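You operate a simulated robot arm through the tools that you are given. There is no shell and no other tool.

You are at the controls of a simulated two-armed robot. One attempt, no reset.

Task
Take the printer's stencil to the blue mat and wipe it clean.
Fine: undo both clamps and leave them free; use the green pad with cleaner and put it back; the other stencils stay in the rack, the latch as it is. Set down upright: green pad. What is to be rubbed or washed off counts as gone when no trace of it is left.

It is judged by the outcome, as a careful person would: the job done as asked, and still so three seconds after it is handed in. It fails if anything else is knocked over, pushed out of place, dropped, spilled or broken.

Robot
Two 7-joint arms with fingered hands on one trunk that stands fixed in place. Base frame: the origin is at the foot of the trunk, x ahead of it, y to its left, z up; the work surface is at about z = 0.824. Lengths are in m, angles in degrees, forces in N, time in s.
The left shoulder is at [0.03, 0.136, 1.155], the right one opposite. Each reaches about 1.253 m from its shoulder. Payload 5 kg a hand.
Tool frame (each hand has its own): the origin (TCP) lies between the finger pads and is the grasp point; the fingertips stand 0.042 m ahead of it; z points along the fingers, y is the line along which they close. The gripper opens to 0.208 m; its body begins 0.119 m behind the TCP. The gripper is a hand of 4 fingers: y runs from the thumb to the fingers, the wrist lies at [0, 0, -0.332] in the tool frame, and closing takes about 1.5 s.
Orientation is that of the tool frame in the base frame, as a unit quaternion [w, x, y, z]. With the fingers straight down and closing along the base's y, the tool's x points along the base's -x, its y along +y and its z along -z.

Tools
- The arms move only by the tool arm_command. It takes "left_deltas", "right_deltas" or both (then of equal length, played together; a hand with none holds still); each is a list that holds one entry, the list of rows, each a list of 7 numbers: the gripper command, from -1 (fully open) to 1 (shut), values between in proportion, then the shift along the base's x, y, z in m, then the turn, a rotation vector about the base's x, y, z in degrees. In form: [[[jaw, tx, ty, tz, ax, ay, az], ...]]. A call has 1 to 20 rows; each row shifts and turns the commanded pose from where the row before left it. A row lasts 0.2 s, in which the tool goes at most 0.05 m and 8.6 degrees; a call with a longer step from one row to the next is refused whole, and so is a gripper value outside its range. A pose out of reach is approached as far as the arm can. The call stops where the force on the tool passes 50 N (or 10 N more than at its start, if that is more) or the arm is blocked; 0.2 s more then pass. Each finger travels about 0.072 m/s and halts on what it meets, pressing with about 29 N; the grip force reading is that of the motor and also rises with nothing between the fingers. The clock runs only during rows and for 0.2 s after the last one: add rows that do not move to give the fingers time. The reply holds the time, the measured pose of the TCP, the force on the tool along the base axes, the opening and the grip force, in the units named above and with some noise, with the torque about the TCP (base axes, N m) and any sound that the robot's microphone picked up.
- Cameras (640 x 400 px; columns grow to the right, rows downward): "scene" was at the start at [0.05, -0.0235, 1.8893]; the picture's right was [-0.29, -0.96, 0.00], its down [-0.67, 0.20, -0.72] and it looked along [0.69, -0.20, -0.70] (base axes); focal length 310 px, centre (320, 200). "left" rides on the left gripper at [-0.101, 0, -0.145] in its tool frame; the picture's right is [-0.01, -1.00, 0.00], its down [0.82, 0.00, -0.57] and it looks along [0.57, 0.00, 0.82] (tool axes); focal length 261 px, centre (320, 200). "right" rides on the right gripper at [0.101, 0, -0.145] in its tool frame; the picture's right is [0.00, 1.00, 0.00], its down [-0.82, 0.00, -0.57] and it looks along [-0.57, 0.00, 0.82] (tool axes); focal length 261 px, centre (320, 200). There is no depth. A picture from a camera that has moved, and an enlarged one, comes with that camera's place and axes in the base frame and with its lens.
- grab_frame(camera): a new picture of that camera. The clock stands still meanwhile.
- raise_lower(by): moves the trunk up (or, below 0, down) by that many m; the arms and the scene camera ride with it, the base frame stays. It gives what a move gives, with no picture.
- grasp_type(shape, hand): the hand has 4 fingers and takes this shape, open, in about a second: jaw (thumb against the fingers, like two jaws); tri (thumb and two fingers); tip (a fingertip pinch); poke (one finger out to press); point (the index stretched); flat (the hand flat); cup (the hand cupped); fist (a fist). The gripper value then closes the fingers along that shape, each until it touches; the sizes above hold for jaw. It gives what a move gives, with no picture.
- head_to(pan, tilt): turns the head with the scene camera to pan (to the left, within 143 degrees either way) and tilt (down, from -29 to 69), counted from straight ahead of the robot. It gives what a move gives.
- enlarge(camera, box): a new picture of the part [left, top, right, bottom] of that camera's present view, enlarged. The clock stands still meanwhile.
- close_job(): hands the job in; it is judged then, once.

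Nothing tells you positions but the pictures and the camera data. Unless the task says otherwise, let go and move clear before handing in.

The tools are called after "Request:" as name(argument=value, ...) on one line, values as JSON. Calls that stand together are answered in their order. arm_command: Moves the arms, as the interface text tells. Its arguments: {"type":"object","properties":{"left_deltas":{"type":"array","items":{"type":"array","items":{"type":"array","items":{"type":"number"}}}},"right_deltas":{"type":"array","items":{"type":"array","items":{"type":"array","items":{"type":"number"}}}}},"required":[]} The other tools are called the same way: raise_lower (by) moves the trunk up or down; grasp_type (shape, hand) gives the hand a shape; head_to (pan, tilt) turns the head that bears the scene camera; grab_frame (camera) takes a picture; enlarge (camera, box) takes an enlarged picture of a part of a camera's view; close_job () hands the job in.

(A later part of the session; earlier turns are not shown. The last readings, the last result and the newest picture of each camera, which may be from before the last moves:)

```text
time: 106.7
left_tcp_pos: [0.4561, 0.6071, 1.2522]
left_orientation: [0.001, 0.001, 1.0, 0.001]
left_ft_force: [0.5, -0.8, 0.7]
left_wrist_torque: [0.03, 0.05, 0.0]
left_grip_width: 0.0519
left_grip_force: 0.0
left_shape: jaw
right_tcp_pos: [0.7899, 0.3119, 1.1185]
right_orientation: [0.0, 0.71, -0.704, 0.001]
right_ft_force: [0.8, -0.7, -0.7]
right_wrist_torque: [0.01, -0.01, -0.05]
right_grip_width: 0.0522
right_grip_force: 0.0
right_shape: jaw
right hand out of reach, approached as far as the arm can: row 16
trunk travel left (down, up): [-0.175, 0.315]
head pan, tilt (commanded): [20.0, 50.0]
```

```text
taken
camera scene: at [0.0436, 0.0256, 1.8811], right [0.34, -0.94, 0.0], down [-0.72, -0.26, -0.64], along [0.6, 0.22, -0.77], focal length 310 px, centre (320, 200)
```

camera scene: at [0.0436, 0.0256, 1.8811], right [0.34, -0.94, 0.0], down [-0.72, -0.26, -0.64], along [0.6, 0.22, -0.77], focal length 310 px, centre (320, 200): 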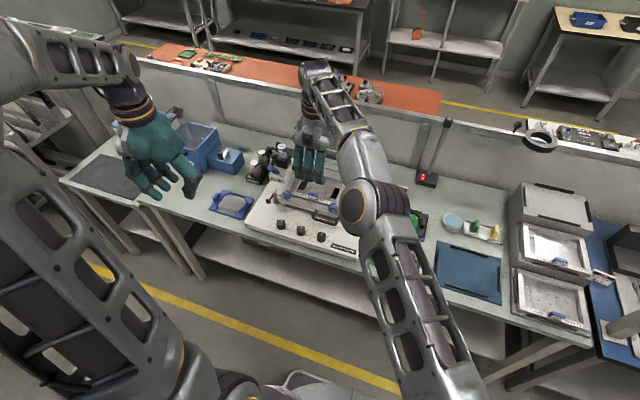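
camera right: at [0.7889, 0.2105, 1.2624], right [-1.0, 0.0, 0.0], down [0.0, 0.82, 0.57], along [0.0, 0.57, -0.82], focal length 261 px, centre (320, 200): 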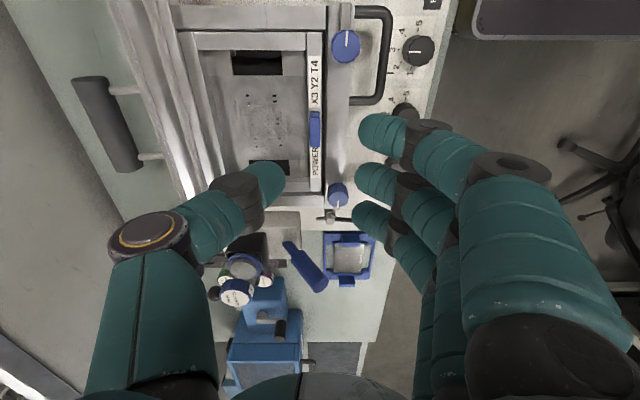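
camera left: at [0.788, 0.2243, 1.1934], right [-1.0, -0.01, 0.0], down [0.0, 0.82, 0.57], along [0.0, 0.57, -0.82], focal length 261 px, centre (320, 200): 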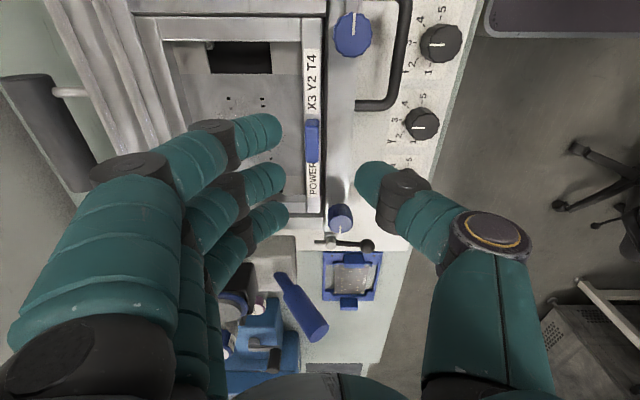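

It is just at the end of its reach at this height. Raising the trunk will bring the shoulder level with the wrist and gain margin, so I do that.

Request:
raise_lower(by=0.15)

Request:
arm_command(right_deltas=[[[0.5, 0.005, 0.005, -0.04, 0, 0, 0], [0.5, 0.005, 0.006, -0.04, 0, 0, 0], [0.5, 0, 0, -0.04, 0, 0, 0], [0.5, 0, 0, -0.04, 0, 0, 0], [0.5, 0, 0, -0.03, 0, 0, 0], [0.5, 0, 0, 0, 0, 0, 0]]])

Request:
grab_frame(camera="right")

Request:
enlarge(camera="right", box=[200, 0, 440, 200])

```text
time: 108.5
left_tcp_pos: [0.4559, 0.607, 1.4009]
left_orientation: [0.0, 0.0, 1.0, 0.0]
left_ft_force: [-0.7, 0.7, -0.4]
left_wrist_torque: [0.0, 0.02, -0.03]
left_grip_width: 0.0515
left_grip_force: 0.2
left_shape: jaw
right_tcp_pos: [0.7895, 0.3123, 1.2667]
right_orientation: [0.0, 0.709, -0.705, -0.001]
right_ft_force: [-0.2, -0.4, -0.4]
right_wrist_torque: [-0.01, -0.02, -0.01]
right_grip_width: 0.0521
right_grip_force: 0.1
right_shape: jaw
trunk travel left (down, up): [-0.325, 0.165]
head pan, tilt (commanded): [20.0, 50.0]
```

```text
time: 109.9
left_tcp_pos: [0.4549, 0.6056, 1.4005]
left_orientation: [0.001, 0.001, 1.0, 0.0]
left_ft_force: [-0.2, 0.2, 0.1]
left_wrist_torque: [0.0, -0.01, 0.04]
left_grip_width: 0.0517
left_grip_force: 0.0
left_shape: jaw
right_tcp_pos: [0.7924, 0.3215, 1.0793]
right_orientation: [0.0, 0.71, -0.704, 0.001]
right_ft_force: [-0.1, 0.1, 0.7]
right_wrist_torque: [0.01, -0.02, -0.02]
right_grip_width: 0.052
right_grip_force: 0.1
right_shape: jaw
right hand out of reach, approached as far as the arm can: row 2
trunk travel left (down, up): [-0.325, 0.165]
head pan, tilt (commanded): [20.0, 50.0]
```

```text
taken
camera right: at [0.792, 0.2195, 1.2223], right [-1.0, 0.0, 0.0], down [0.0, 0.82, 0.57], along [0.0, 0.57, -0.82], focal length 261 px, centre (320, 200)
```

right: 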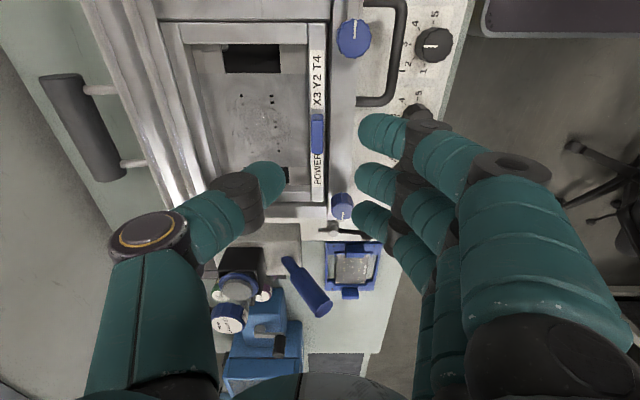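

```text
2.00 times, centred on (320, 100) of right
camera zoom: at [0.792, 0.2195, 1.2223], right [-1.0, 0.0, 0.0], down [0.0, 0.82, 0.57], along [0.0, 0.57, -0.82], focal length 521 px, centre (320, 400)
```

zoom: 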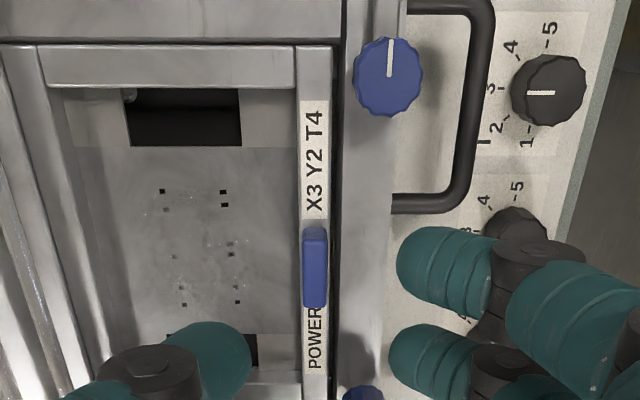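

Request:
arm_command(right_deltas=[[[0.5, 0, 0, -0.03, 0, 0, 0], [0.5, 0.0035, 0, -0.03, 0, 0, 0], [0.5, 0.004, 0, -0.032, 0, 0, 0], [0.5, 0, 0, 0, 0, 0, 0]]])

Request:
enlarge(camera="right", box=[220, 60, 420, 220])

```text
time: 110.9
left_tcp_pos: [0.4562, 0.6064, 1.4009]
left_orientation: [0.0, 0.0, 1.0, 0.0]
left_ft_force: [0.3, 1.0, 0.4]
left_wrist_torque: [-0.01, -0.01, 0.0]
left_grip_width: 0.0518
left_grip_force: 0.1
left_shape: jaw
right_tcp_pos: [0.7847, 0.3112, 0.9866]
right_orientation: [0.0, 0.71, -0.705, 0.0]
right_ft_force: [0.9, 0.7, -0.5]
right_wrist_torque: [-0.01, -0.04, -0.01]
right_grip_width: 0.052
right_grip_force: 0.1
right_shape: jaw
right hand out of reach, approached as far as the arm can: row 1, 2, 3
trunk travel left (down, up): [-0.325, 0.165]
head pan, tilt (commanded): [20.0, 50.0]
```

```text
2.50 times, centred on (320, 140) of right
camera zoom: at [0.7844, 0.2093, 1.1311], right [-1.0, 0.0, 0.0], down [0.0, 0.82, 0.57], along [0.0, 0.57, -0.82], focal length 652 px, centre (320, 350)
```

zoom: 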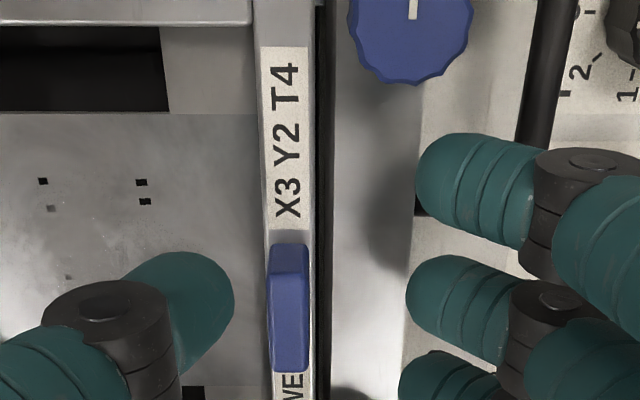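

Reach is best with the trunk at its original height, so I raise the hand, lower the trunk back, and approach the tab slightly off-centre.

Request:
arm_command(right_deltas=[[[0.5, 0, 0, 0.04, 0, 0, 0], [0.5, 0, 0, 0.04, 0, 0, 0], [0.5, 0, 0, 0.04, 0, 0, 0], [0.5, 0, 0, 0.04, 0, 0, 0], [0.5, 0, 0, 0.04, 0, 0, 0], [0.5, 0, 0, 0.02, 0, 0, 0], [0.5, 0, 0, 0, 0, 0, 0]]])

Request:
raise_lower(by=-0.15)

Request:
grab_frame(camera="right")

```text
time: 112.5
left_tcp_pos: [0.4554, 0.6067, 1.4]
left_orientation: [0.0, 0.0, 1.0, 0.0]
left_ft_force: [0.5, 0.0, -0.2]
left_wrist_torque: [-0.02, 0.03, 0.01]
left_grip_width: 0.0518
left_grip_force: 0.0
left_shape: jaw
right_tcp_pos: [0.7943, 0.3165, 1.2063]
right_orientation: [0.0, 0.71, -0.704, 0.0]
right_ft_force: [0.7, 0.5, 0.9]
right_wrist_torque: [-0.01, -0.02, 0.04]
right_grip_width: 0.0518
right_grip_force: 0.1
right_shape: jaw
right hand out of reach, approached as far as the arm can: row 1, 2, 3
trunk travel left (down, up): [-0.325, 0.165]
head pan, tilt (commanded): [20.0, 50.0]
```

```text
time: 114.2
left_tcp_pos: [0.4546, 0.6074, 1.2518]
left_orientation: [0.0, 0.0, 1.0, 0.0]
left_ft_force: [0.4, 0.0, 0.1]
left_wrist_torque: [0.01, -0.05, 0.0]
left_grip_width: 0.0517
left_grip_force: 0.0
left_shape: jaw
right_tcp_pos: [0.7951, 0.315, 1.0563]
right_orientation: [0.0, 0.71, -0.705, 0.0]
right_ft_force: [-0.4, 0.1, 0.5]
right_wrist_torque: [0.05, 0.01, -0.01]
right_grip_width: 0.052
right_grip_force: 0.0
right_shape: jaw
trunk travel left (down, up): [-0.175, 0.315]
head pan, tilt (commanded): [20.0, 50.0]
```

```text
taken
camera right: at [0.7949, 0.2141, 1.2001], right [-1.0, 0.0, 0.0], down [0.0, 0.82, 0.57], along [0.0, 0.57, -0.82], focal length 261 px, centre (320, 200)
```

right: 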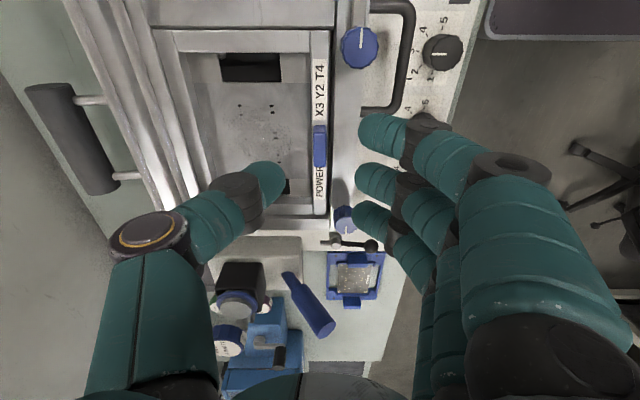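

Request:
arm_command(right_deltas=[[[0.5, 0.001, -0.0005, -0.025, 0, 0, 0], [0.5, 0, 0, -0.025, 0, 0, 0], [0.5, 0, 0, -0.02, 0, 0, 0], [0.5, 0, 0, 0, 0, 0, 0]]])

Request:
enlarge(camera="right", box=[220, 60, 420, 220])

```text
time: 115.2
left_tcp_pos: [0.4541, 0.6072, 1.2503]
left_orientation: [0.0, 0.0, 1.0, 0.0]
left_ft_force: [0.1, 0.4, 0.4]
left_wrist_torque: [-0.01, 0.0, -0.02]
left_grip_width: 0.0515
left_grip_force: 0.1
left_shape: jaw
right_tcp_pos: [0.7964, 0.3144, 0.9855]
right_orientation: [0.0, 0.709, -0.705, 0.0]
right_ft_force: [-0.2, -0.6, 0.1]
right_wrist_torque: [-0.01, -0.01, -0.01]
right_grip_width: 0.052
right_grip_force: 0.1
right_shape: jaw
trunk travel left (down, up): [-0.175, 0.315]
head pan, tilt (commanded): [20.0, 50.0]
```

```text
2.50 times, centred on (320, 140) of right
camera zoom: at [0.7962, 0.213, 1.1293], right [-1.0, 0.0, 0.0], down [0.0, 0.82, 0.57], along [0.0, 0.57, -0.82], focal length 652 px, centre (320, 350)
```

zoom: 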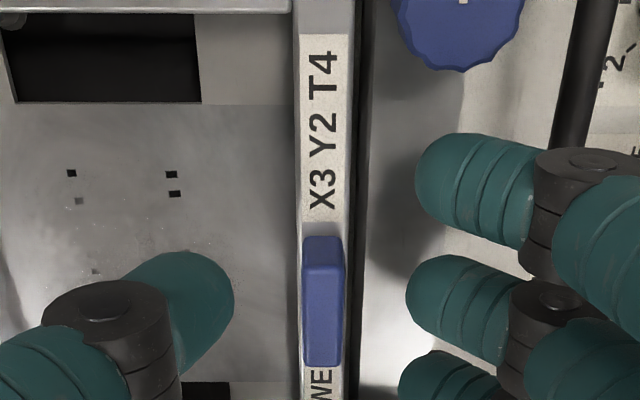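

Request:
arm_command(right_deltas=[[[0.5, 0, 0.001, -0.009, 0, 0, 0], [0.5, 0, 0, -0.0095, 0, 0, 0], [0.5, 0, 0, 0, 0, 0, 0], [1, 0, 0, 0, 0, 0, 0], [1, 0, 0, 0, 0, 0, 0], [1, 0, 0, 0, 0, 0, 0], [1, 0, 0, 0, 0, 0, 0], [1, 0, 0, 0, 0, 0, 0], [1, 0, 0, 0, 0, 0, 0]]])

Request:
enlarge(camera="right", box=[220, 60, 420, 220])

Request:
grab_frame(camera="scene")

```text
time: 117.2
left_tcp_pos: [0.4557, 0.6079, 1.2502]
left_orientation: [0.0, 0.0, 1.0, 0.0]
left_ft_force: [0.3, 0.2, -0.3]
left_wrist_torque: [-0.01, 0.0, 0.01]
left_grip_width: 0.0516
left_grip_force: 0.0
left_shape: jaw
right_tcp_pos: [0.796, 0.3156, 0.967]
right_orientation: [0.001, 0.709, -0.705, -0.001]
right_ft_force: [-0.9, -0.8, 0.6]
right_wrist_torque: [-0.13, 0.3, -0.14]
right_grip_width: 0.0066
right_grip_force: 29.2
right_shape: jaw
trunk travel left (down, up): [-0.175, 0.315]
head pan, tilt (commanded): [20.0, 50.0]
```

```text
2.50 times, centred on (320, 140) of right
camera zoom: at [0.7959, 0.214, 1.1106], right [-1.0, 0.0, 0.0], down [0.0, 0.82, 0.57], along [0.0, 0.57, -0.82], focal length 652 px, centre (320, 350)
```

zoom: 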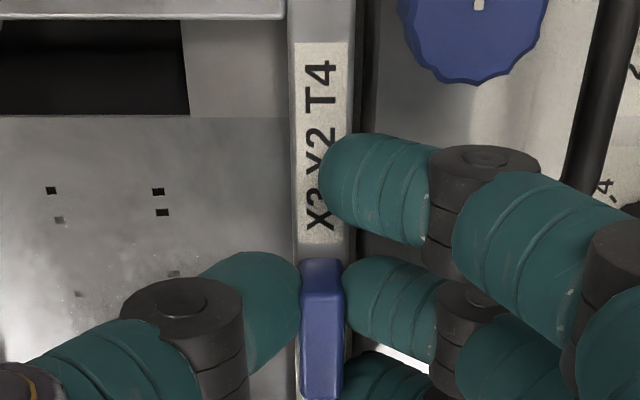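

```text
taken
camera scene: at [0.0437, 0.0267, 1.881], right [0.34, -0.94, 0.0], down [-0.72, -0.26, -0.64], along [0.6, 0.22, -0.77], focal length 310 px, centre (320, 200)
```

scene: 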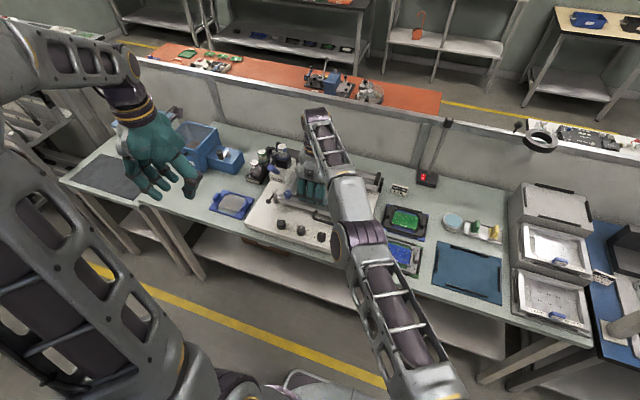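

Request:
arm_command(right_deltas=[[[1, 0, 0, 0.004, 0, 0, 0], [1, 0, 0, 0.005, 0, 0, 0], [1, 0, 0, 0.006, 0, 0, 0], [1, 0, 0, 0, 0, 0, 0]]])

Request:
enlarge(camera="right", box=[40, 0, 420, 240])

Request:
enlarge(camera="scene", box=[260, 140, 390, 230])

```text
time: 118.2
left_tcp_pos: [0.4553, 0.6065, 1.2511]
left_orientation: [0.0, 0.0, 1.0, 0.0]
left_ft_force: [0.6, -0.4, -0.4]
left_wrist_torque: [-0.01, 0.01, -0.03]
left_grip_width: 0.0516
left_grip_force: 0.0
left_shape: jaw
right_tcp_pos: [0.7959, 0.3168, 0.9816]
right_orientation: [0.0, 0.71, -0.705, -0.001]
right_ft_force: [-0.7, 0.0, -2.7]
right_wrist_torque: [0.02, 0.26, -0.11]
right_grip_width: 0.0065
right_grip_force: 28.5
right_shape: jaw
trunk travel left (down, up): [-0.175, 0.315]
head pan, tilt (commanded): [20.0, 50.0]
```

```text
1.67 times, centred on (230, 120) of right
camera zoom: at [0.7962, 0.2154, 1.1257], right [-1.0, 0.0, 0.0], down [0.0, 0.82, 0.57], along [0.0, 0.57, -0.82], focal length 434 px, centre (470, 333)
```

zoom: 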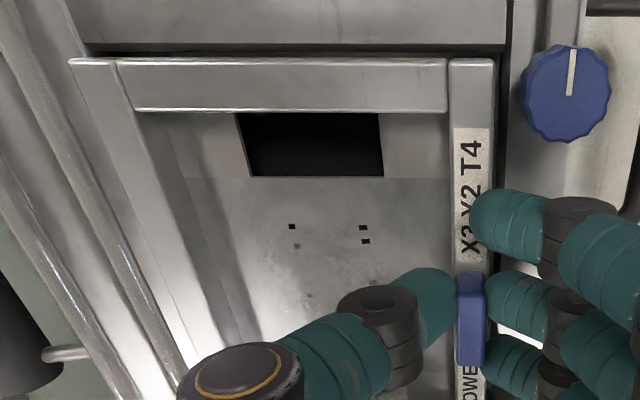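

```text
4.44 times, centred on (325, 185) of scene
camera zoom: at [0.044, 0.0268, 1.881], right [0.34, -0.94, 0.0], down [-0.72, -0.26, -0.64], along [0.6, 0.22, -0.77], focal length 1379 px, centre (298, 267)
```

zoom: 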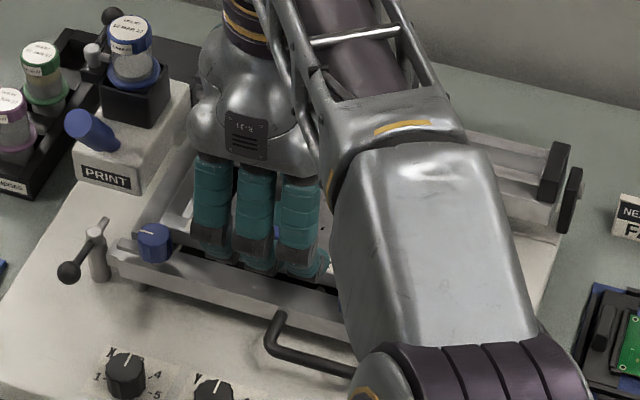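

The full weight (2.7 N) is on the hand and the stencil is level. I lift it clear and then draw it back toward the robot.

Request:
arm_command(right_deltas=[[[1, 0, 0, 0.008, 0, 0, 0], [1, 0, 0, 0.01, 0, 0, 0], [1, 0, 0, 0.01, 0, 0, 0], [1, 0, 0, 0.01, 0, 0, 0], [1, -0.003, -0.004, 0.012, 0, 0, 0], [1, -0.003, -0.006, 0.012, 0, 0, 0], [1, -0.003, -0.008, 0.012, 0, 0, 0], [1, -0.003, -0.01, 0.012, 0, 0, 0], [1, -0.003, -0.012, 0.012, 0, 0, 0], [1, -0.003, -0.014, 0.012, 0, 0, 0], [1, -0.003, -0.016, 0.012, 0, 0, 0], [1, -0.003, -0.018, 0.01, 0, 0, 0], [1, -0.003, -0.012, 0.005, 0, 0, 0], [1, 0, 0, 0, 0, 0, 0]]])

Request:
grab_frame(camera="right")

Request:
grab_frame(camera="scene")

```text
time: 121.2
left_tcp_pos: [0.4551, 0.6071, 1.2523]
left_orientation: [0.001, 0.0, 1.0, 0.0]
left_ft_force: [-0.4, -0.3, 0.0]
left_wrist_torque: [-0.02, 0.02, 0.01]
left_grip_width: 0.0521
left_grip_force: 0.1
left_shape: jaw
right_tcp_pos: [0.824, 0.2512, 1.1252]
right_orientation: [0.002, 0.71, -0.705, -0.001]
right_ft_force: [0.5, 0.2, -2.4]
right_wrist_torque: [-0.07, 0.17, 0.03]
right_grip_width: 0.0071
right_grip_force: 28.9
right_shape: jaw
right hand out of reach, approached as far as the arm can: row 6, 7, 8, 9, 10, 11, 12, 13
trunk travel left (down, up): [-0.175, 0.315]
head pan, tilt (commanded): [20.0, 50.0]
```

```text
taken
camera right: at [0.8235, 0.1492, 1.2696], right [-1.0, 0.0, 0.01], down [0.0, 0.82, 0.57], along [-0.01, 0.57, -0.82], focal length 261 px, centre (320, 200)
```

right: 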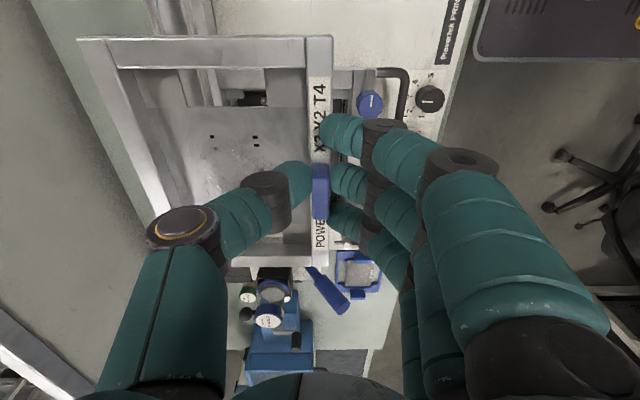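

```text
taken
camera scene: at [0.0441, 0.0269, 1.881], right [0.34, -0.94, 0.0], down [-0.72, -0.26, -0.64], along [0.6, 0.22, -0.77], focal length 310 px, centre (320, 200)
```

scene: 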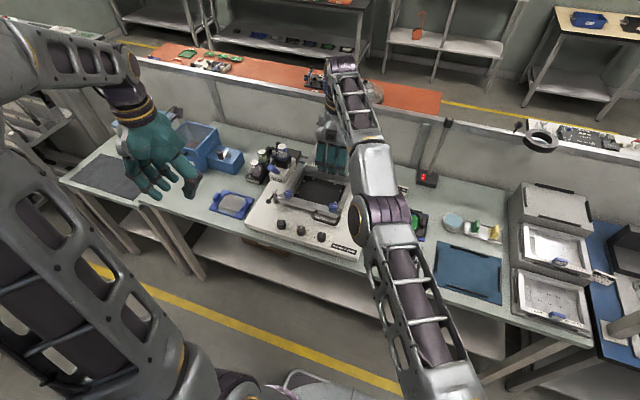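

The arm drifted a little off the commanded line at a joint limit but the stencil is still held level. I continue with small steps toward −y and watch.

Request:
arm_command(right_deltas=[[[1, 0, -0.008, 0, 0, 0, 0], [1, 0, -0.008, 0, 0, 0, 0], [1, 0, -0.008, 0, 0, 0, 0], [1, 0, 0, 0, 0, 0, 0]]])

```text
time: 122.2
left_tcp_pos: [0.4553, 0.6076, 1.2529]
left_orientation: [0.0, 0.0, 1.0, 0.0]
left_ft_force: [0.1, 0.1, -0.3]
left_wrist_torque: [-0.02, 0.02, 0.02]
left_grip_width: 0.0516
left_grip_force: 0.1
left_shape: jaw
right_tcp_pos: [0.8332, 0.2319, 1.1279]
right_orientation: [0.003, 0.71, -0.704, -0.001]
right_ft_force: [-0.8, -0.7, -2.6]
right_wrist_torque: [-0.05, 0.16, -0.02]
right_grip_width: 0.0067
right_grip_force: 29.2
right_shape: jaw
right hand out of reach, approached as far as the arm can: row 1, 2, 3
trunk travel left (down, up): [-0.175, 0.315]
head pan, tilt (commanded): [20.0, 50.0]
```

Request:
arm_command(right_deltas=[[[1, -0.02, -0.009, 0, 0, 0, 0], [1, -0.02, -0.009, 0, 0, 0, 0], [1, 0, 0, 0, 0, 0, 0]]])

```text
time: 123.0
left_tcp_pos: [0.4561, 0.6075, 1.2507]
left_orientation: [0.0, -0.001, 1.0, -0.001]
left_ft_force: [0.2, 0.6, -0.3]
left_wrist_torque: [-0.01, 0.02, 0.03]
left_grip_width: 0.0516
left_grip_force: 0.0
left_shape: jaw
right_tcp_pos: [0.8303, 0.2349, 1.1317]
right_orientation: [0.001, 0.709, -0.705, 0.0]
right_ft_force: [0.3, -0.7, -2.5]
right_wrist_torque: [-0.01, 0.18, 0.03]
right_grip_width: 0.0067
right_grip_force: 29.7
right_shape: jaw
right hand out of reach, approached as far as the arm can: row 1, 2
trunk travel left (down, up): [-0.175, 0.315]
head pan, tilt (commanded): [20.0, 50.0]
```

The right arm is straight out at its singular limit and the controller cannot fold it inward from there. I try a small tilt of the hand, moving the grip inward with the wrist still, to make the elbow bend.

Request:
arm_command(right_deltas=[[[1, -0.021, -0.0097, 0.001, -1.67, 3.64, 0], [1, -0.021, -0.0097, 0.002, -1.67, 3.64, 0], [1, 0, 0, 0, 0, 0, 0]]])

Request:
grab_frame(camera="right")

```text
time: 123.8
left_tcp_pos: [0.4542, 0.6077, 1.2514]
left_orientation: [0.001, 0.0, 1.0, -0.001]
left_ft_force: [-0.6, -0.5, 0.5]
left_wrist_torque: [0.04, -0.04, -0.01]
left_grip_width: 0.0517
left_grip_force: 0.0
left_shape: jaw
right_tcp_pos: [0.791, 0.2142, 1.1338]
right_orientation: [0.066, 0.709, -0.702, -0.025]
right_ft_force: [-0.4, -0.6, -1.6]
right_wrist_torque: [0.0, 0.19, -0.02]
right_grip_width: 0.0065
right_grip_force: 28.9
right_shape: jaw
trunk travel left (down, up): [-0.175, 0.315]
head pan, tilt (commanded): [20.0, 50.0]
```

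```text
taken
camera right: at [0.8093, 0.1215, 1.2829], right [-0.99, 0.0, 0.13], down [0.07, 0.85, 0.52], along [-0.11, 0.52, -0.85], focal length 261 px, centre (320, 200)
```

right: 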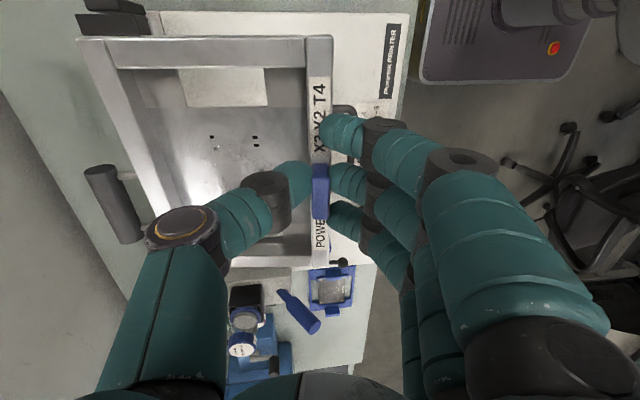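

Request:
arm_command(right_deltas=[[[1, 0, 0, 0, 0.83, -1.82, 0], [1, 0, 0, 0, 0.83, -1.82, 0], [1, 0, 0, 0, 0, 0, 0]]])

```text
time: 124.6
left_tcp_pos: [0.4559, 0.6076, 1.2513]
left_orientation: [0.0, -0.001, 1.0, 0.0]
left_ft_force: [0.8, 1.0, -0.3]
left_wrist_torque: [-0.04, 0.01, -0.02]
left_grip_width: 0.0518
left_grip_force: 0.1
left_shape: jaw
right_tcp_pos: [0.8098, 0.2233, 1.1385]
right_orientation: [0.034, 0.709, -0.704, -0.012]
right_ft_force: [-0.4, -0.3, -2.6]
right_wrist_torque: [-0.05, 0.14, 0.02]
right_grip_width: 0.0064
right_grip_force: 29.3
right_shape: jaw
right hand out of reach, approached as far as the arm can: row 1, 2
trunk travel left (down, up): [-0.175, 0.315]
head pan, tilt (commanded): [20.0, 50.0]
```

Request:
arm_command(right_deltas=[[[1, -0.009, -0.004, 0, 0, 0, 0], [1, -0.009, -0.004, 0, 0, 0, 0], [1, 0, 0, 0, 0, 0, 0]]])

```text
time: 125.4
left_tcp_pos: [0.4554, 0.607, 1.2514]
left_orientation: [0.001, 0.0, 1.0, 0.0]
left_ft_force: [-1.0, 0.5, 0.0]
left_wrist_torque: [-0.03, -0.02, -0.01]
left_grip_width: 0.0517
left_grip_force: 0.0
left_shape: jaw
right_tcp_pos: [0.8097, 0.2249, 1.1385]
right_orientation: [0.033, 0.71, -0.704, -0.014]
right_ft_force: [0.0, 0.3, -2.4]
right_wrist_torque: [-0.04, 0.16, 0.01]
right_grip_width: 0.0064
right_grip_force: 29.3
right_shape: jaw
right hand out of reach, approached as far as the arm can: row 1, 2
trunk travel left (down, up): [-0.175, 0.315]
head pan, tilt (commanded): [20.0, 50.0]
```

I try a larger version of that: tilt the hand well over with the wrist fixed, then bring it back, which should leave the elbow slightly bent.

Request:
arm_command(right_deltas=[[[1, -0.0209, -0.0097, 0.0025, -1.68, 3.63, 0], [1, -0.0207, -0.0096, 0.004, -1.68, 3.63, 0], [1, -0.0204, -0.0095, 0.0056, -1.68, 3.63, 0], [1, -0.02, -0.0092, 0.0072, -1.68, 3.63, 0], [1, 0, 0, 0, 0, 0, 0]]])

Request:
grab_frame(camera="right")

Request:
grab_frame(camera="scene")

```text
time: 126.6
left_tcp_pos: [0.458, 0.6067, 1.2508]
left_orientation: [0.0, 0.0, 1.0, -0.001]
left_ft_force: [0.2, -0.9, -0.8]
left_wrist_torque: [0.06, 0.13, 0.04]
left_grip_width: 0.0518
left_grip_force: 0.0
left_shape: jaw
right_tcp_pos: [0.731, 0.1921, 1.1532]
right_orientation: [0.161, 0.706, -0.688, -0.057]
right_ft_force: [0.6, -0.5, -3.0]
right_wrist_torque: [0.13, 0.24, -0.04]
right_grip_width: 0.005
right_grip_force: 29.3
right_shape: jaw
right hand out of reach, approached as far as the arm can: row 4
trunk travel left (down, up): [-0.175, 0.315]
head pan, tilt (commanded): [20.0, 50.0]
```

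```text
taken
camera right: at [0.7786, 0.1129, 1.3023], right [-0.95, 0.0, 0.3], down [0.14, 0.9, 0.42], along [-0.27, 0.44, -0.85], focal length 261 px, centre (320, 200)
```

right: 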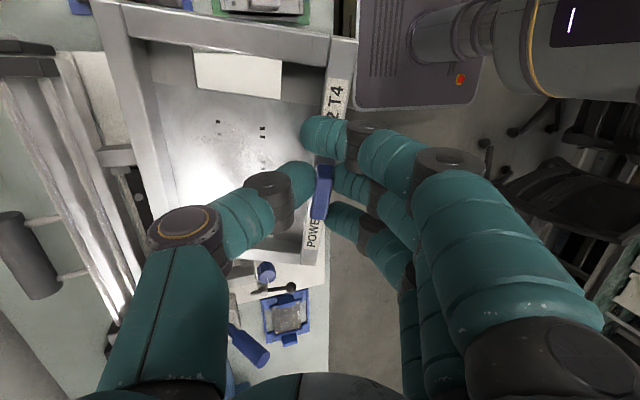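

```text
taken
camera scene: at [0.0455, 0.0257, 1.8809], right [0.34, -0.94, 0.0], down [-0.72, -0.26, -0.64], along [0.6, 0.22, -0.77], focal length 310 px, centre (320, 200)
```

scene: 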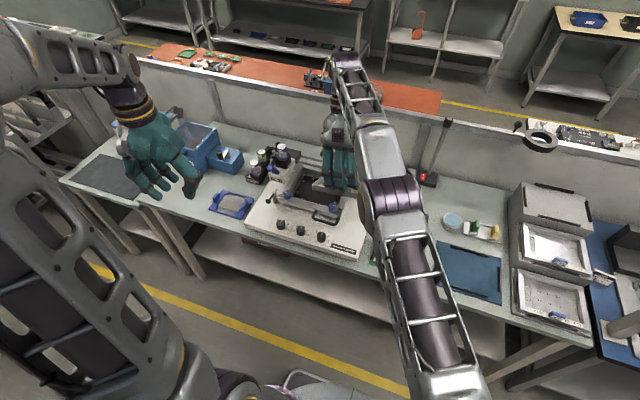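

Request:
enlarge(camera="right", box=[60, 0, 420, 280])

Request:
enlarge(camera="scene", box=[260, 120, 400, 220])

```text
1.43 times, centred on (240, 140) of right
camera zoom: at [0.7786, 0.1129, 1.3023], right [-0.95, 0.0, 0.3], down [0.14, 0.9, 0.42], along [-0.27, 0.44, -0.85], focal length 372 px, centre (434, 286)
```

zoom: 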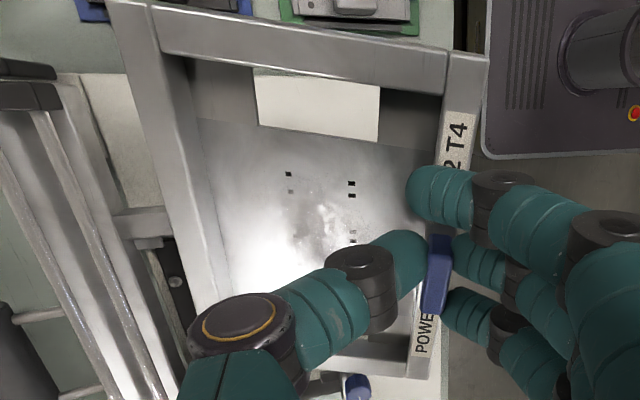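

```text
4.00 times, centred on (330, 170) of scene
camera zoom: at [0.0455, 0.0257, 1.8809], right [0.34, -0.94, 0.0], down [-0.72, -0.26, -0.64], along [0.6, 0.22, -0.77], focal length 1241 px, centre (280, 320)
```

zoom: 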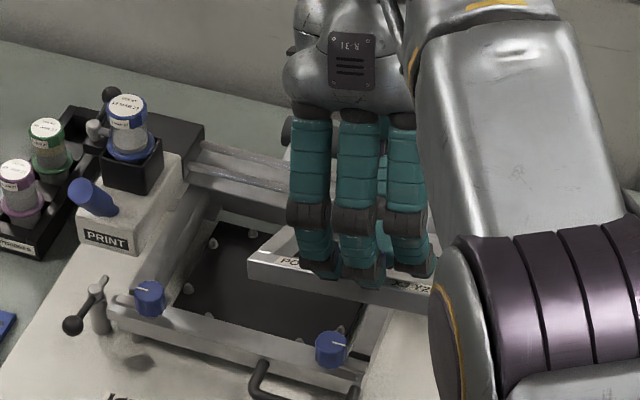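

The stencil has yawed about 10° in the grip but is held. I bring the hand back upright slowly and check whether the elbow is now free to bend.

Request:
arm_command(right_deltas=[[[1, 0.0201, 0.0093, -0.007, 1.68, -3.63, 0], [1, 0.0204, 0.0095, -0.0055, 1.68, -3.63, 0], [1, 0.0207, 0.0096, -0.0039, 1.68, -3.63, 0], [1, 0.021, 0.0097, -0.0023, 1.68, -3.63, 0], [1, 0.0194, 0.009, -0.0007, 1.55, -3.36, 0], [1, 0, 0, 0, 0, 0, 0]]])

Request:
arm_command(right_deltas=[[[1, -0.005, -0.0023, 0, 0, 0, 0], [1, -0.005, -0.0023, 0, 0, 0, 0], [1, 0, 0, 0, 0, 0, 0]]])

Request:
grab_frame(camera="right")

```text
time: 128.0
left_tcp_pos: [0.4546, 0.6083, 1.2509]
left_orientation: [-0.001, -0.001, 1.0, 0.0]
left_ft_force: [0.2, -0.2, -0.2]
left_wrist_torque: [-0.02, 0.01, 0.05]
left_grip_width: 0.0516
left_grip_force: 0.2
left_shape: jaw
right_tcp_pos: [0.8298, 0.2343, 1.1378]
right_orientation: [0.002, 0.71, -0.704, -0.002]
right_ft_force: [-0.6, -0.3, -2.6]
right_wrist_torque: [0.01, 0.17, -0.02]
right_grip_width: 0.0052
right_grip_force: 29.5
right_shape: jaw
trunk travel left (down, up): [-0.175, 0.315]
head pan, tilt (commanded): [20.0, 50.0]
```

```text
time: 128.8
left_tcp_pos: [0.4551, 0.6074, 1.2509]
left_orientation: [0.0, 0.0, 1.0, 0.0]
left_ft_force: [0.2, 0.4, -0.2]
left_wrist_torque: [0.01, 0.0, -0.02]
left_grip_width: 0.0517
left_grip_force: 0.1
left_shape: jaw
right_tcp_pos: [0.8191, 0.2285, 1.1376]
right_orientation: [0.002, 0.709, -0.705, -0.001]
right_ft_force: [0.9, -0.2, -2.5]
right_wrist_torque: [0.03, 0.17, 0.02]
right_grip_width: 0.005
right_grip_force: 29.0
right_shape: jaw
trunk travel left (down, up): [-0.175, 0.315]
head pan, tilt (commanded): [20.0, 50.0]
```

```text
taken
camera right: at [0.8204, 0.1273, 1.2813], right [-1.0, 0.0, 0.01], down [0.0, 0.82, 0.57], along [-0.01, 0.57, -0.82], focal length 261 px, centre (320, 200)
```

right: 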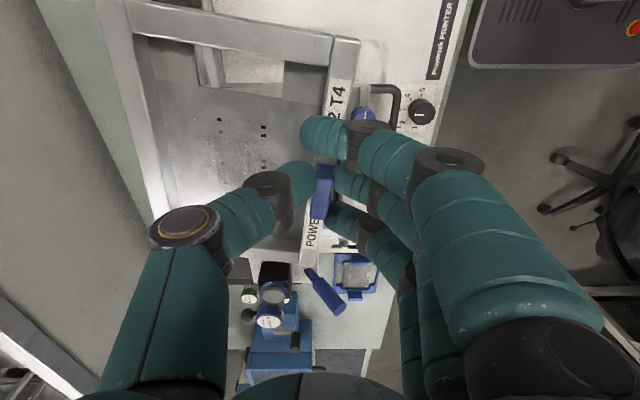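

The elbow is free again and the hand moves inward as commanded. I draw it further in, gently.

Request:
arm_command(right_deltas=[[[1, -0.008, -0.006, 0, 0, 0, 0], [1, -0.012, -0.01, 0, 0, 0, 0], [1, -0.014, -0.014, 0, 0, 0, 0], [1, -0.014, -0.016, 0, 0, 0, 0], [1, -0.012, -0.016, 0, 0, 0, 0], [1, -0.01, -0.016, 0, 0, 0, 0], [1, -0.008, -0.016, 0, 0, 0, 0], [1, -0.006, -0.016, 0, 0, 0, 0], [1, 0, -0.008, 0, 0, 0, 0], [1, 0, 0, 0, 0, 0, 0]]])

Request:
grab_frame(camera="right")

Request:
grab_frame(camera="scene")

```text
time: 131.0
left_tcp_pos: [0.4554, 0.6082, 1.2507]
left_orientation: [0.0, 0.0, 1.0, 0.0]
left_ft_force: [0.0, 0.0, 0.6]
left_wrist_torque: [-0.03, 0.01, 0.01]
left_grip_width: 0.0517
left_grip_force: 0.1
left_shape: jaw
right_tcp_pos: [0.7362, 0.1088, 1.1381]
right_orientation: [0.002, 0.71, -0.704, -0.002]
right_ft_force: [0.2, -1.0, -1.9]
right_wrist_torque: [-0.01, 0.16, 0.04]
right_grip_width: 0.0048
right_grip_force: 28.8
right_shape: jaw
trunk travel left (down, up): [-0.175, 0.315]
head pan, tilt (commanded): [20.0, 50.0]
```

```text
taken
camera right: at [0.7354, 0.0086, 1.2818], right [-1.0, 0.0, 0.01], down [0.0, 0.82, 0.57], along [-0.01, 0.57, -0.82], focal length 261 px, centre (320, 200)
```

right: 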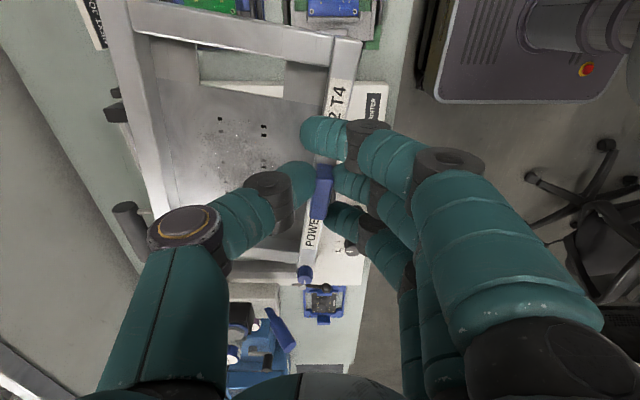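

```text
taken
camera scene: at [0.0436, 0.0266, 1.881], right [0.34, -0.94, 0.0], down [-0.72, -0.26, -0.64], along [0.6, 0.22, -0.77], focal length 310 px, centre (320, 200)
```

scene: 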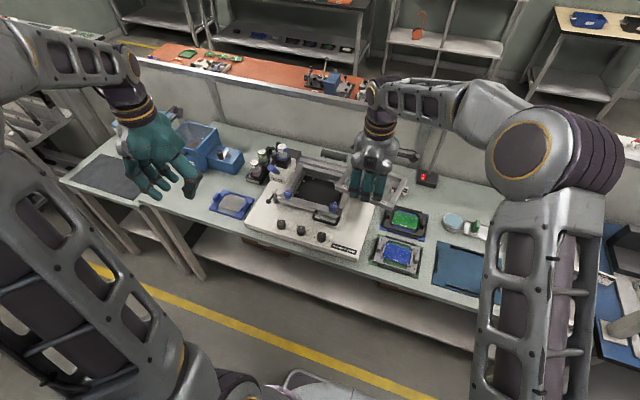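

The right arm now moves freely. I carry the stencil to above the mat, slowly, correcting about 10° of yaw on the way.

Request:
arm_command(right_deltas=[[[1, -0.001, -0.01, 0, 0, 0, 0], [1, -0.002, -0.016, 0, 0, 0, 0], [1, -0.003, -0.022, 0, 0, 0, 0], [1, -0.004, -0.025, 0, 0, 0, 0], [1, -0.004, -0.025, 0, 0, 0, 0], [1, -0.004, -0.025, 0, 0, 0, 0], [1, -0.004, -0.025, 0, 0, 0, 0], [1, -0.004, -0.025, 0, 0, 0, 0], [1, -0.004, -0.025, 0, 0, 0, 0], [1, -0.004, -0.025, 0, 0, 0, 1], [1, -0.004, -0.025, 0, 0, 0, 1], [1, -0.004, -0.025, 0, 0, 0, 1], [1, -0.004, -0.025, 0, 0, 0, 1], [1, -0.004, -0.025, 0, 0, 0, 1], [1, -0.004, -0.025, 0, 0, 0, 1], [1, -0.004, -0.025, 0, 0, 0, 1], [1, -0.003, -0.02, 0, 0, 0, 1], [1, -0.002, -0.012, 0, 0, 0, 1], [1, 0, -0.004, 0, 0, 0, 1], [1, 0, 0, 0, 0, 0, 0]]])

Request:
grab_frame(camera="right")

Request:
grab_frame(camera="scene")

```text
time: 135.2
left_tcp_pos: [0.4543, 0.6071, 1.2505]
left_orientation: [0.0, 0.0, 1.0, -0.001]
left_ft_force: [0.2, -0.1, -0.5]
left_wrist_torque: [-0.02, 0.02, 0.0]
left_grip_width: 0.0516
left_grip_force: 0.1
left_shape: jaw
right_tcp_pos: [0.6718, -0.3023, 1.1381]
right_orientation: [0.003, 0.768, -0.64, -0.001]
right_ft_force: [0.2, -0.5, -2.6]
right_wrist_torque: [0.0, 0.19, -0.02]
right_grip_width: 0.0049
right_grip_force: 28.8
right_shape: jaw
trunk travel left (down, up): [-0.175, 0.315]
head pan, tilt (commanded): [20.0, 50.0]
```

```text
taken
camera right: at [0.6904, -0.3998, 1.2825], right [-0.98, -0.18, 0.01], down [-0.14, 0.81, 0.57], along [-0.11, 0.56, -0.82], focal length 261 px, centre (320, 200)
```

right: 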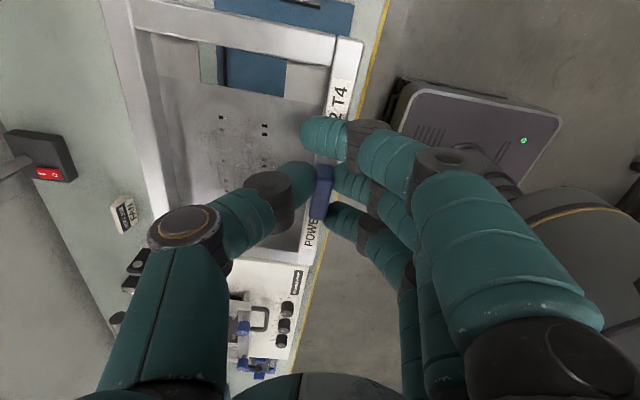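

```text
taken
camera scene: at [0.0438, 0.0263, 1.881], right [0.34, -0.94, 0.0], down [-0.72, -0.26, -0.64], along [0.6, 0.22, -0.77], focal length 310 px, centre (320, 200)
```

scene: 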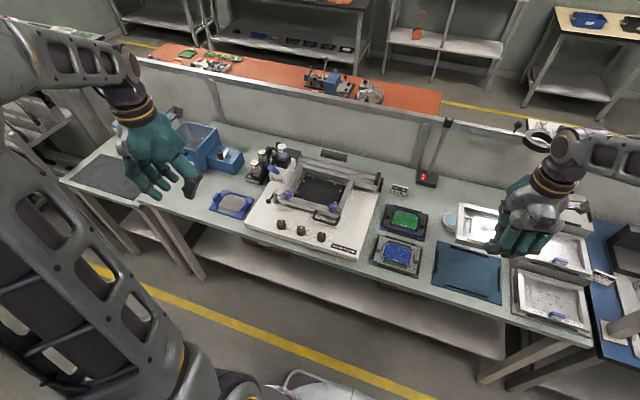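

Request:
enlarge(camera="right", box=[90, 0, 410, 280])

Request:
enlarge(camera="scene", box=[420, 170, 560, 310])

```text
1.43 times, centred on (250, 140) of right
camera zoom: at [0.6904, -0.3998, 1.2825], right [-0.98, -0.18, 0.01], down [-0.14, 0.81, 0.57], along [-0.11, 0.56, -0.82], focal length 372 px, centre (420, 286)
```

zoom: 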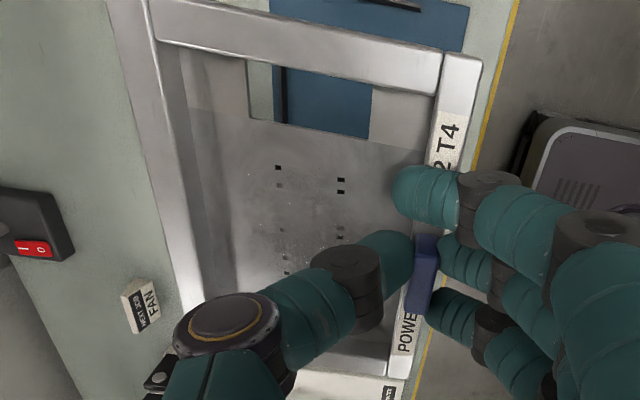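

```text
2.86 times, centred on (490, 240) of scene
camera zoom: at [0.0438, 0.0263, 1.881], right [0.34, -0.94, 0.0], down [-0.72, -0.26, -0.64], along [0.6, 0.22, -0.77], focal length 887 px, centre (-166, 86)
```

zoom: 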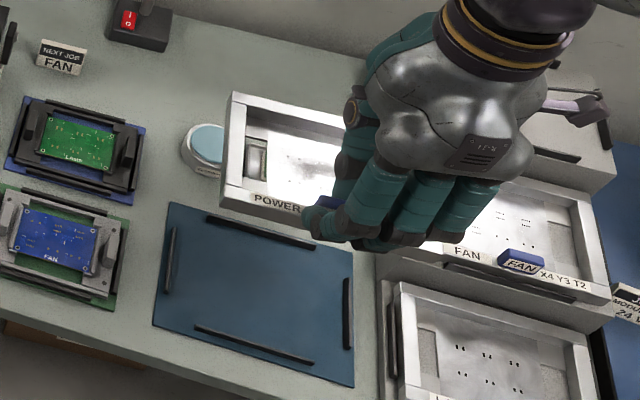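

Request:
enlarge(camera="scene", box=[485, 195, 545, 255])

Request:
enlarge(camera="right", box=[130, 0, 350, 60])

```text
6.67 times, centred on (515, 225) of scene
camera zoom: at [0.0438, 0.0263, 1.881], right [0.34, -0.94, 0.0], down [-0.72, -0.26, -0.64], along [0.6, 0.22, -0.77], focal length 2069 px, centre (-980, 33)
```

zoom: 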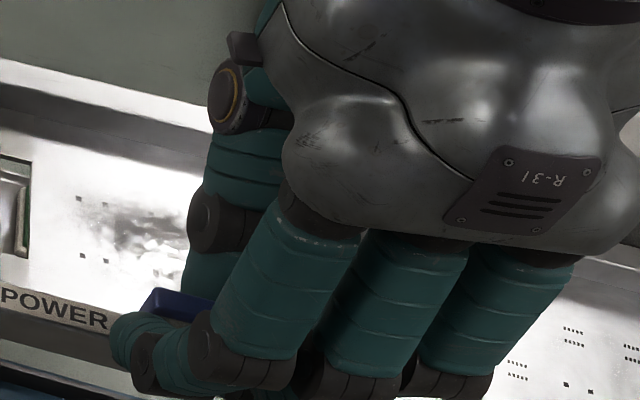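

```text
2.91 times, centred on (240, 30) of right
camera zoom: at [0.6904, -0.3998, 1.2825], right [-0.98, -0.18, 0.01], down [-0.14, 0.81, 0.57], along [-0.11, 0.56, -0.82], focal length 758 px, centre (553, 694)
```

zoom: 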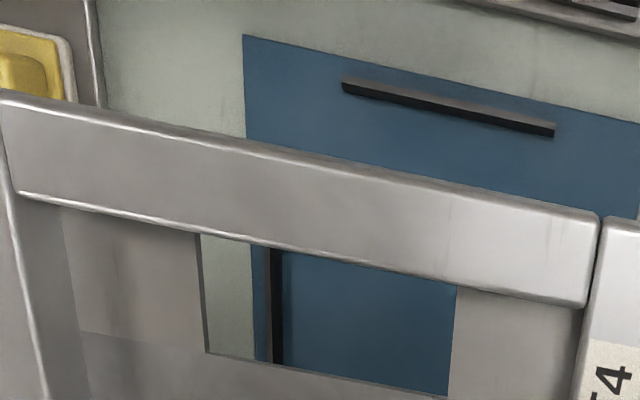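

Request:
enlarge(camera="scene", box=[440, 190, 510, 250])

```text
6.67 times, centred on (475, 220) of scene
camera zoom: at [0.0438, 0.0263, 1.881], right [0.34, -0.94, 0.0], down [-0.72, -0.26, -0.64], along [0.6, 0.22, -0.77], focal length 2069 px, centre (-713, 67)
```

zoom: 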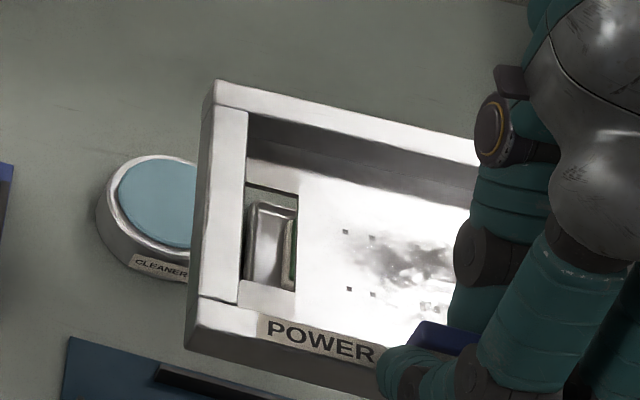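

The stencil is about 0.211 × 0.155 m, its centre now near (0.740, −0.287), nearly square with the mat. I shift it 18 mm toward −y and descend to just above the rails.

Request:
arm_command(right_deltas=[[[1, 0.0005, -0.005, -0.008, 0, 0, 0.3], [1, 0.0005, -0.006, -0.014, 0, 0, 0.2], [1, 0, -0.006, -0.016, 0, 0, 0], [1, 0, -0.001, -0.018, 0, 0, 0], [1, 0, 0, -0.018, 0, 0, 0], [1, 0, 0, -0.018, 0, 0, 0], [1, 0, 0, -0.018, 0, 0, 0], [1, 0, 0, -0.018, 0, 0, 0], [1, 0, 0, -0.018, 0, 0, 0], [1, 0, 0, -0.018, 0, 0, 0], [1, 0, 0, -0.016, 0, 0, 0], [1, 0, 0, -0.014, 0, 0, 0], [1, 0, 0, -0.008, 0, 0, 0], [1, 0, 0, 0, 0, 0, 0]]])

Request:
grab_frame(camera="right")

Request:
enlarge(camera="scene", box=[420, 210, 540, 310])

```text
time: 138.2
left_tcp_pos: [0.4553, 0.6072, 1.2516]
left_orientation: [0.0, 0.0, 1.0, 0.0]
left_ft_force: [-0.6, -0.4, -0.4]
left_wrist_torque: [0.0, -0.04, -0.03]
left_grip_width: 0.0517
left_grip_force: 0.2
left_shape: jaw
right_tcp_pos: [0.6718, -0.3185, 0.9352]
right_orientation: [0.003, 0.771, -0.637, -0.001]
right_ft_force: [0.0, 1.1, -1.9]
right_wrist_torque: [-0.04, 0.13, 0.0]
right_grip_width: 0.0047
right_grip_force: 28.8
right_shape: jaw
trunk travel left (down, up): [-0.175, 0.315]
head pan, tilt (commanded): [20.0, 50.0]
```

```text
taken
camera right: at [0.6911, -0.4173, 1.08], right [-0.98, -0.19, 0.01], down [-0.15, 0.81, 0.57], along [-0.11, 0.56, -0.82], focal length 261 px, centre (320, 200)
```

right: 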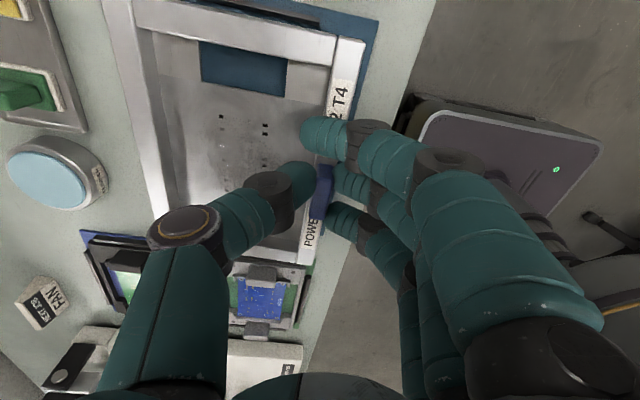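

```text
4.00 times, centred on (480, 260) of scene
camera zoom: at [0.0437, 0.0263, 1.881], right [0.34, -0.94, 0.0], down [-0.72, -0.26, -0.64], along [0.6, 0.22, -0.77], focal length 1241 px, centre (-320, -40)
```

zoom: 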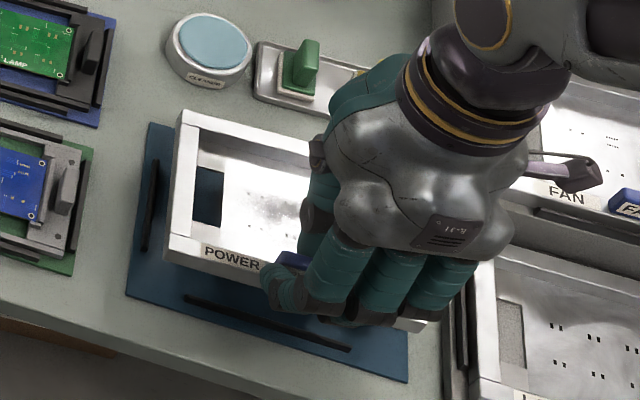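

Request:
enlarge(camera="scene", box=[445, 230, 515, 290])

Request:
enlarge(camera="right", box=[90, 0, 390, 110])

Request:
enlarge(camera="right", box=[140, 150, 360, 300])

```text
6.67 times, centred on (480, 260) of scene
camera zoom: at [0.0437, 0.0263, 1.881], right [0.34, -0.94, 0.0], down [-0.72, -0.26, -0.64], along [0.6, 0.22, -0.77], focal length 2069 px, centre (-747, -200)
```

zoom: 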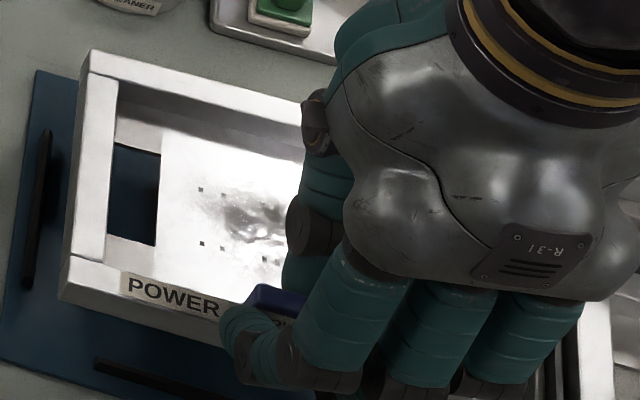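

```text
2.13 times, centred on (240, 55) of right
camera zoom: at [0.6911, -0.4173, 1.08], right [-0.98, -0.19, 0.01], down [-0.15, 0.81, 0.57], along [-0.11, 0.56, -0.82], focal length 556 px, centre (491, 509)
```

zoom: 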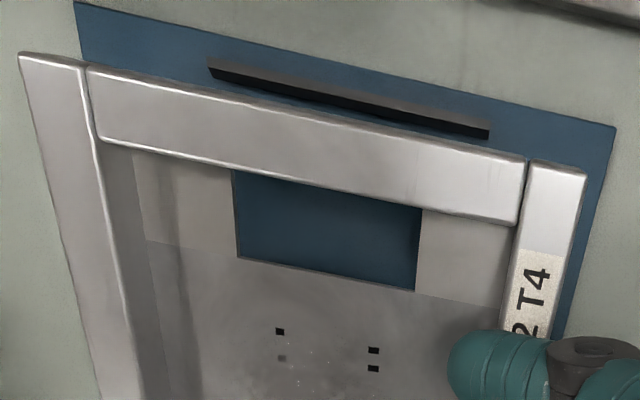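

```text
2.67 times, centred on (250, 225) of right
camera zoom: at [0.6911, -0.4173, 1.08], right [-0.98, -0.19, 0.01], down [-0.15, 0.81, 0.57], along [-0.11, 0.56, -0.82], focal length 695 px, centre (507, 133)
```

zoom: 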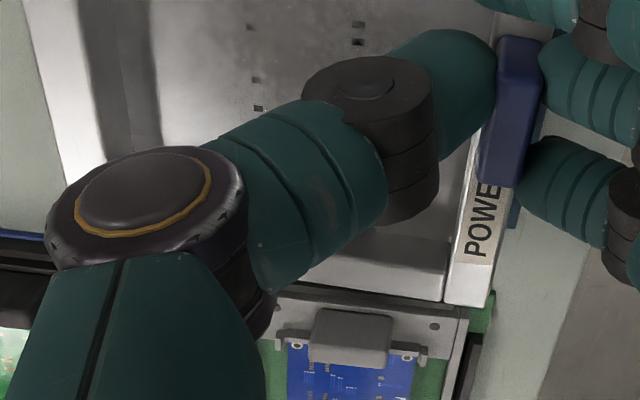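

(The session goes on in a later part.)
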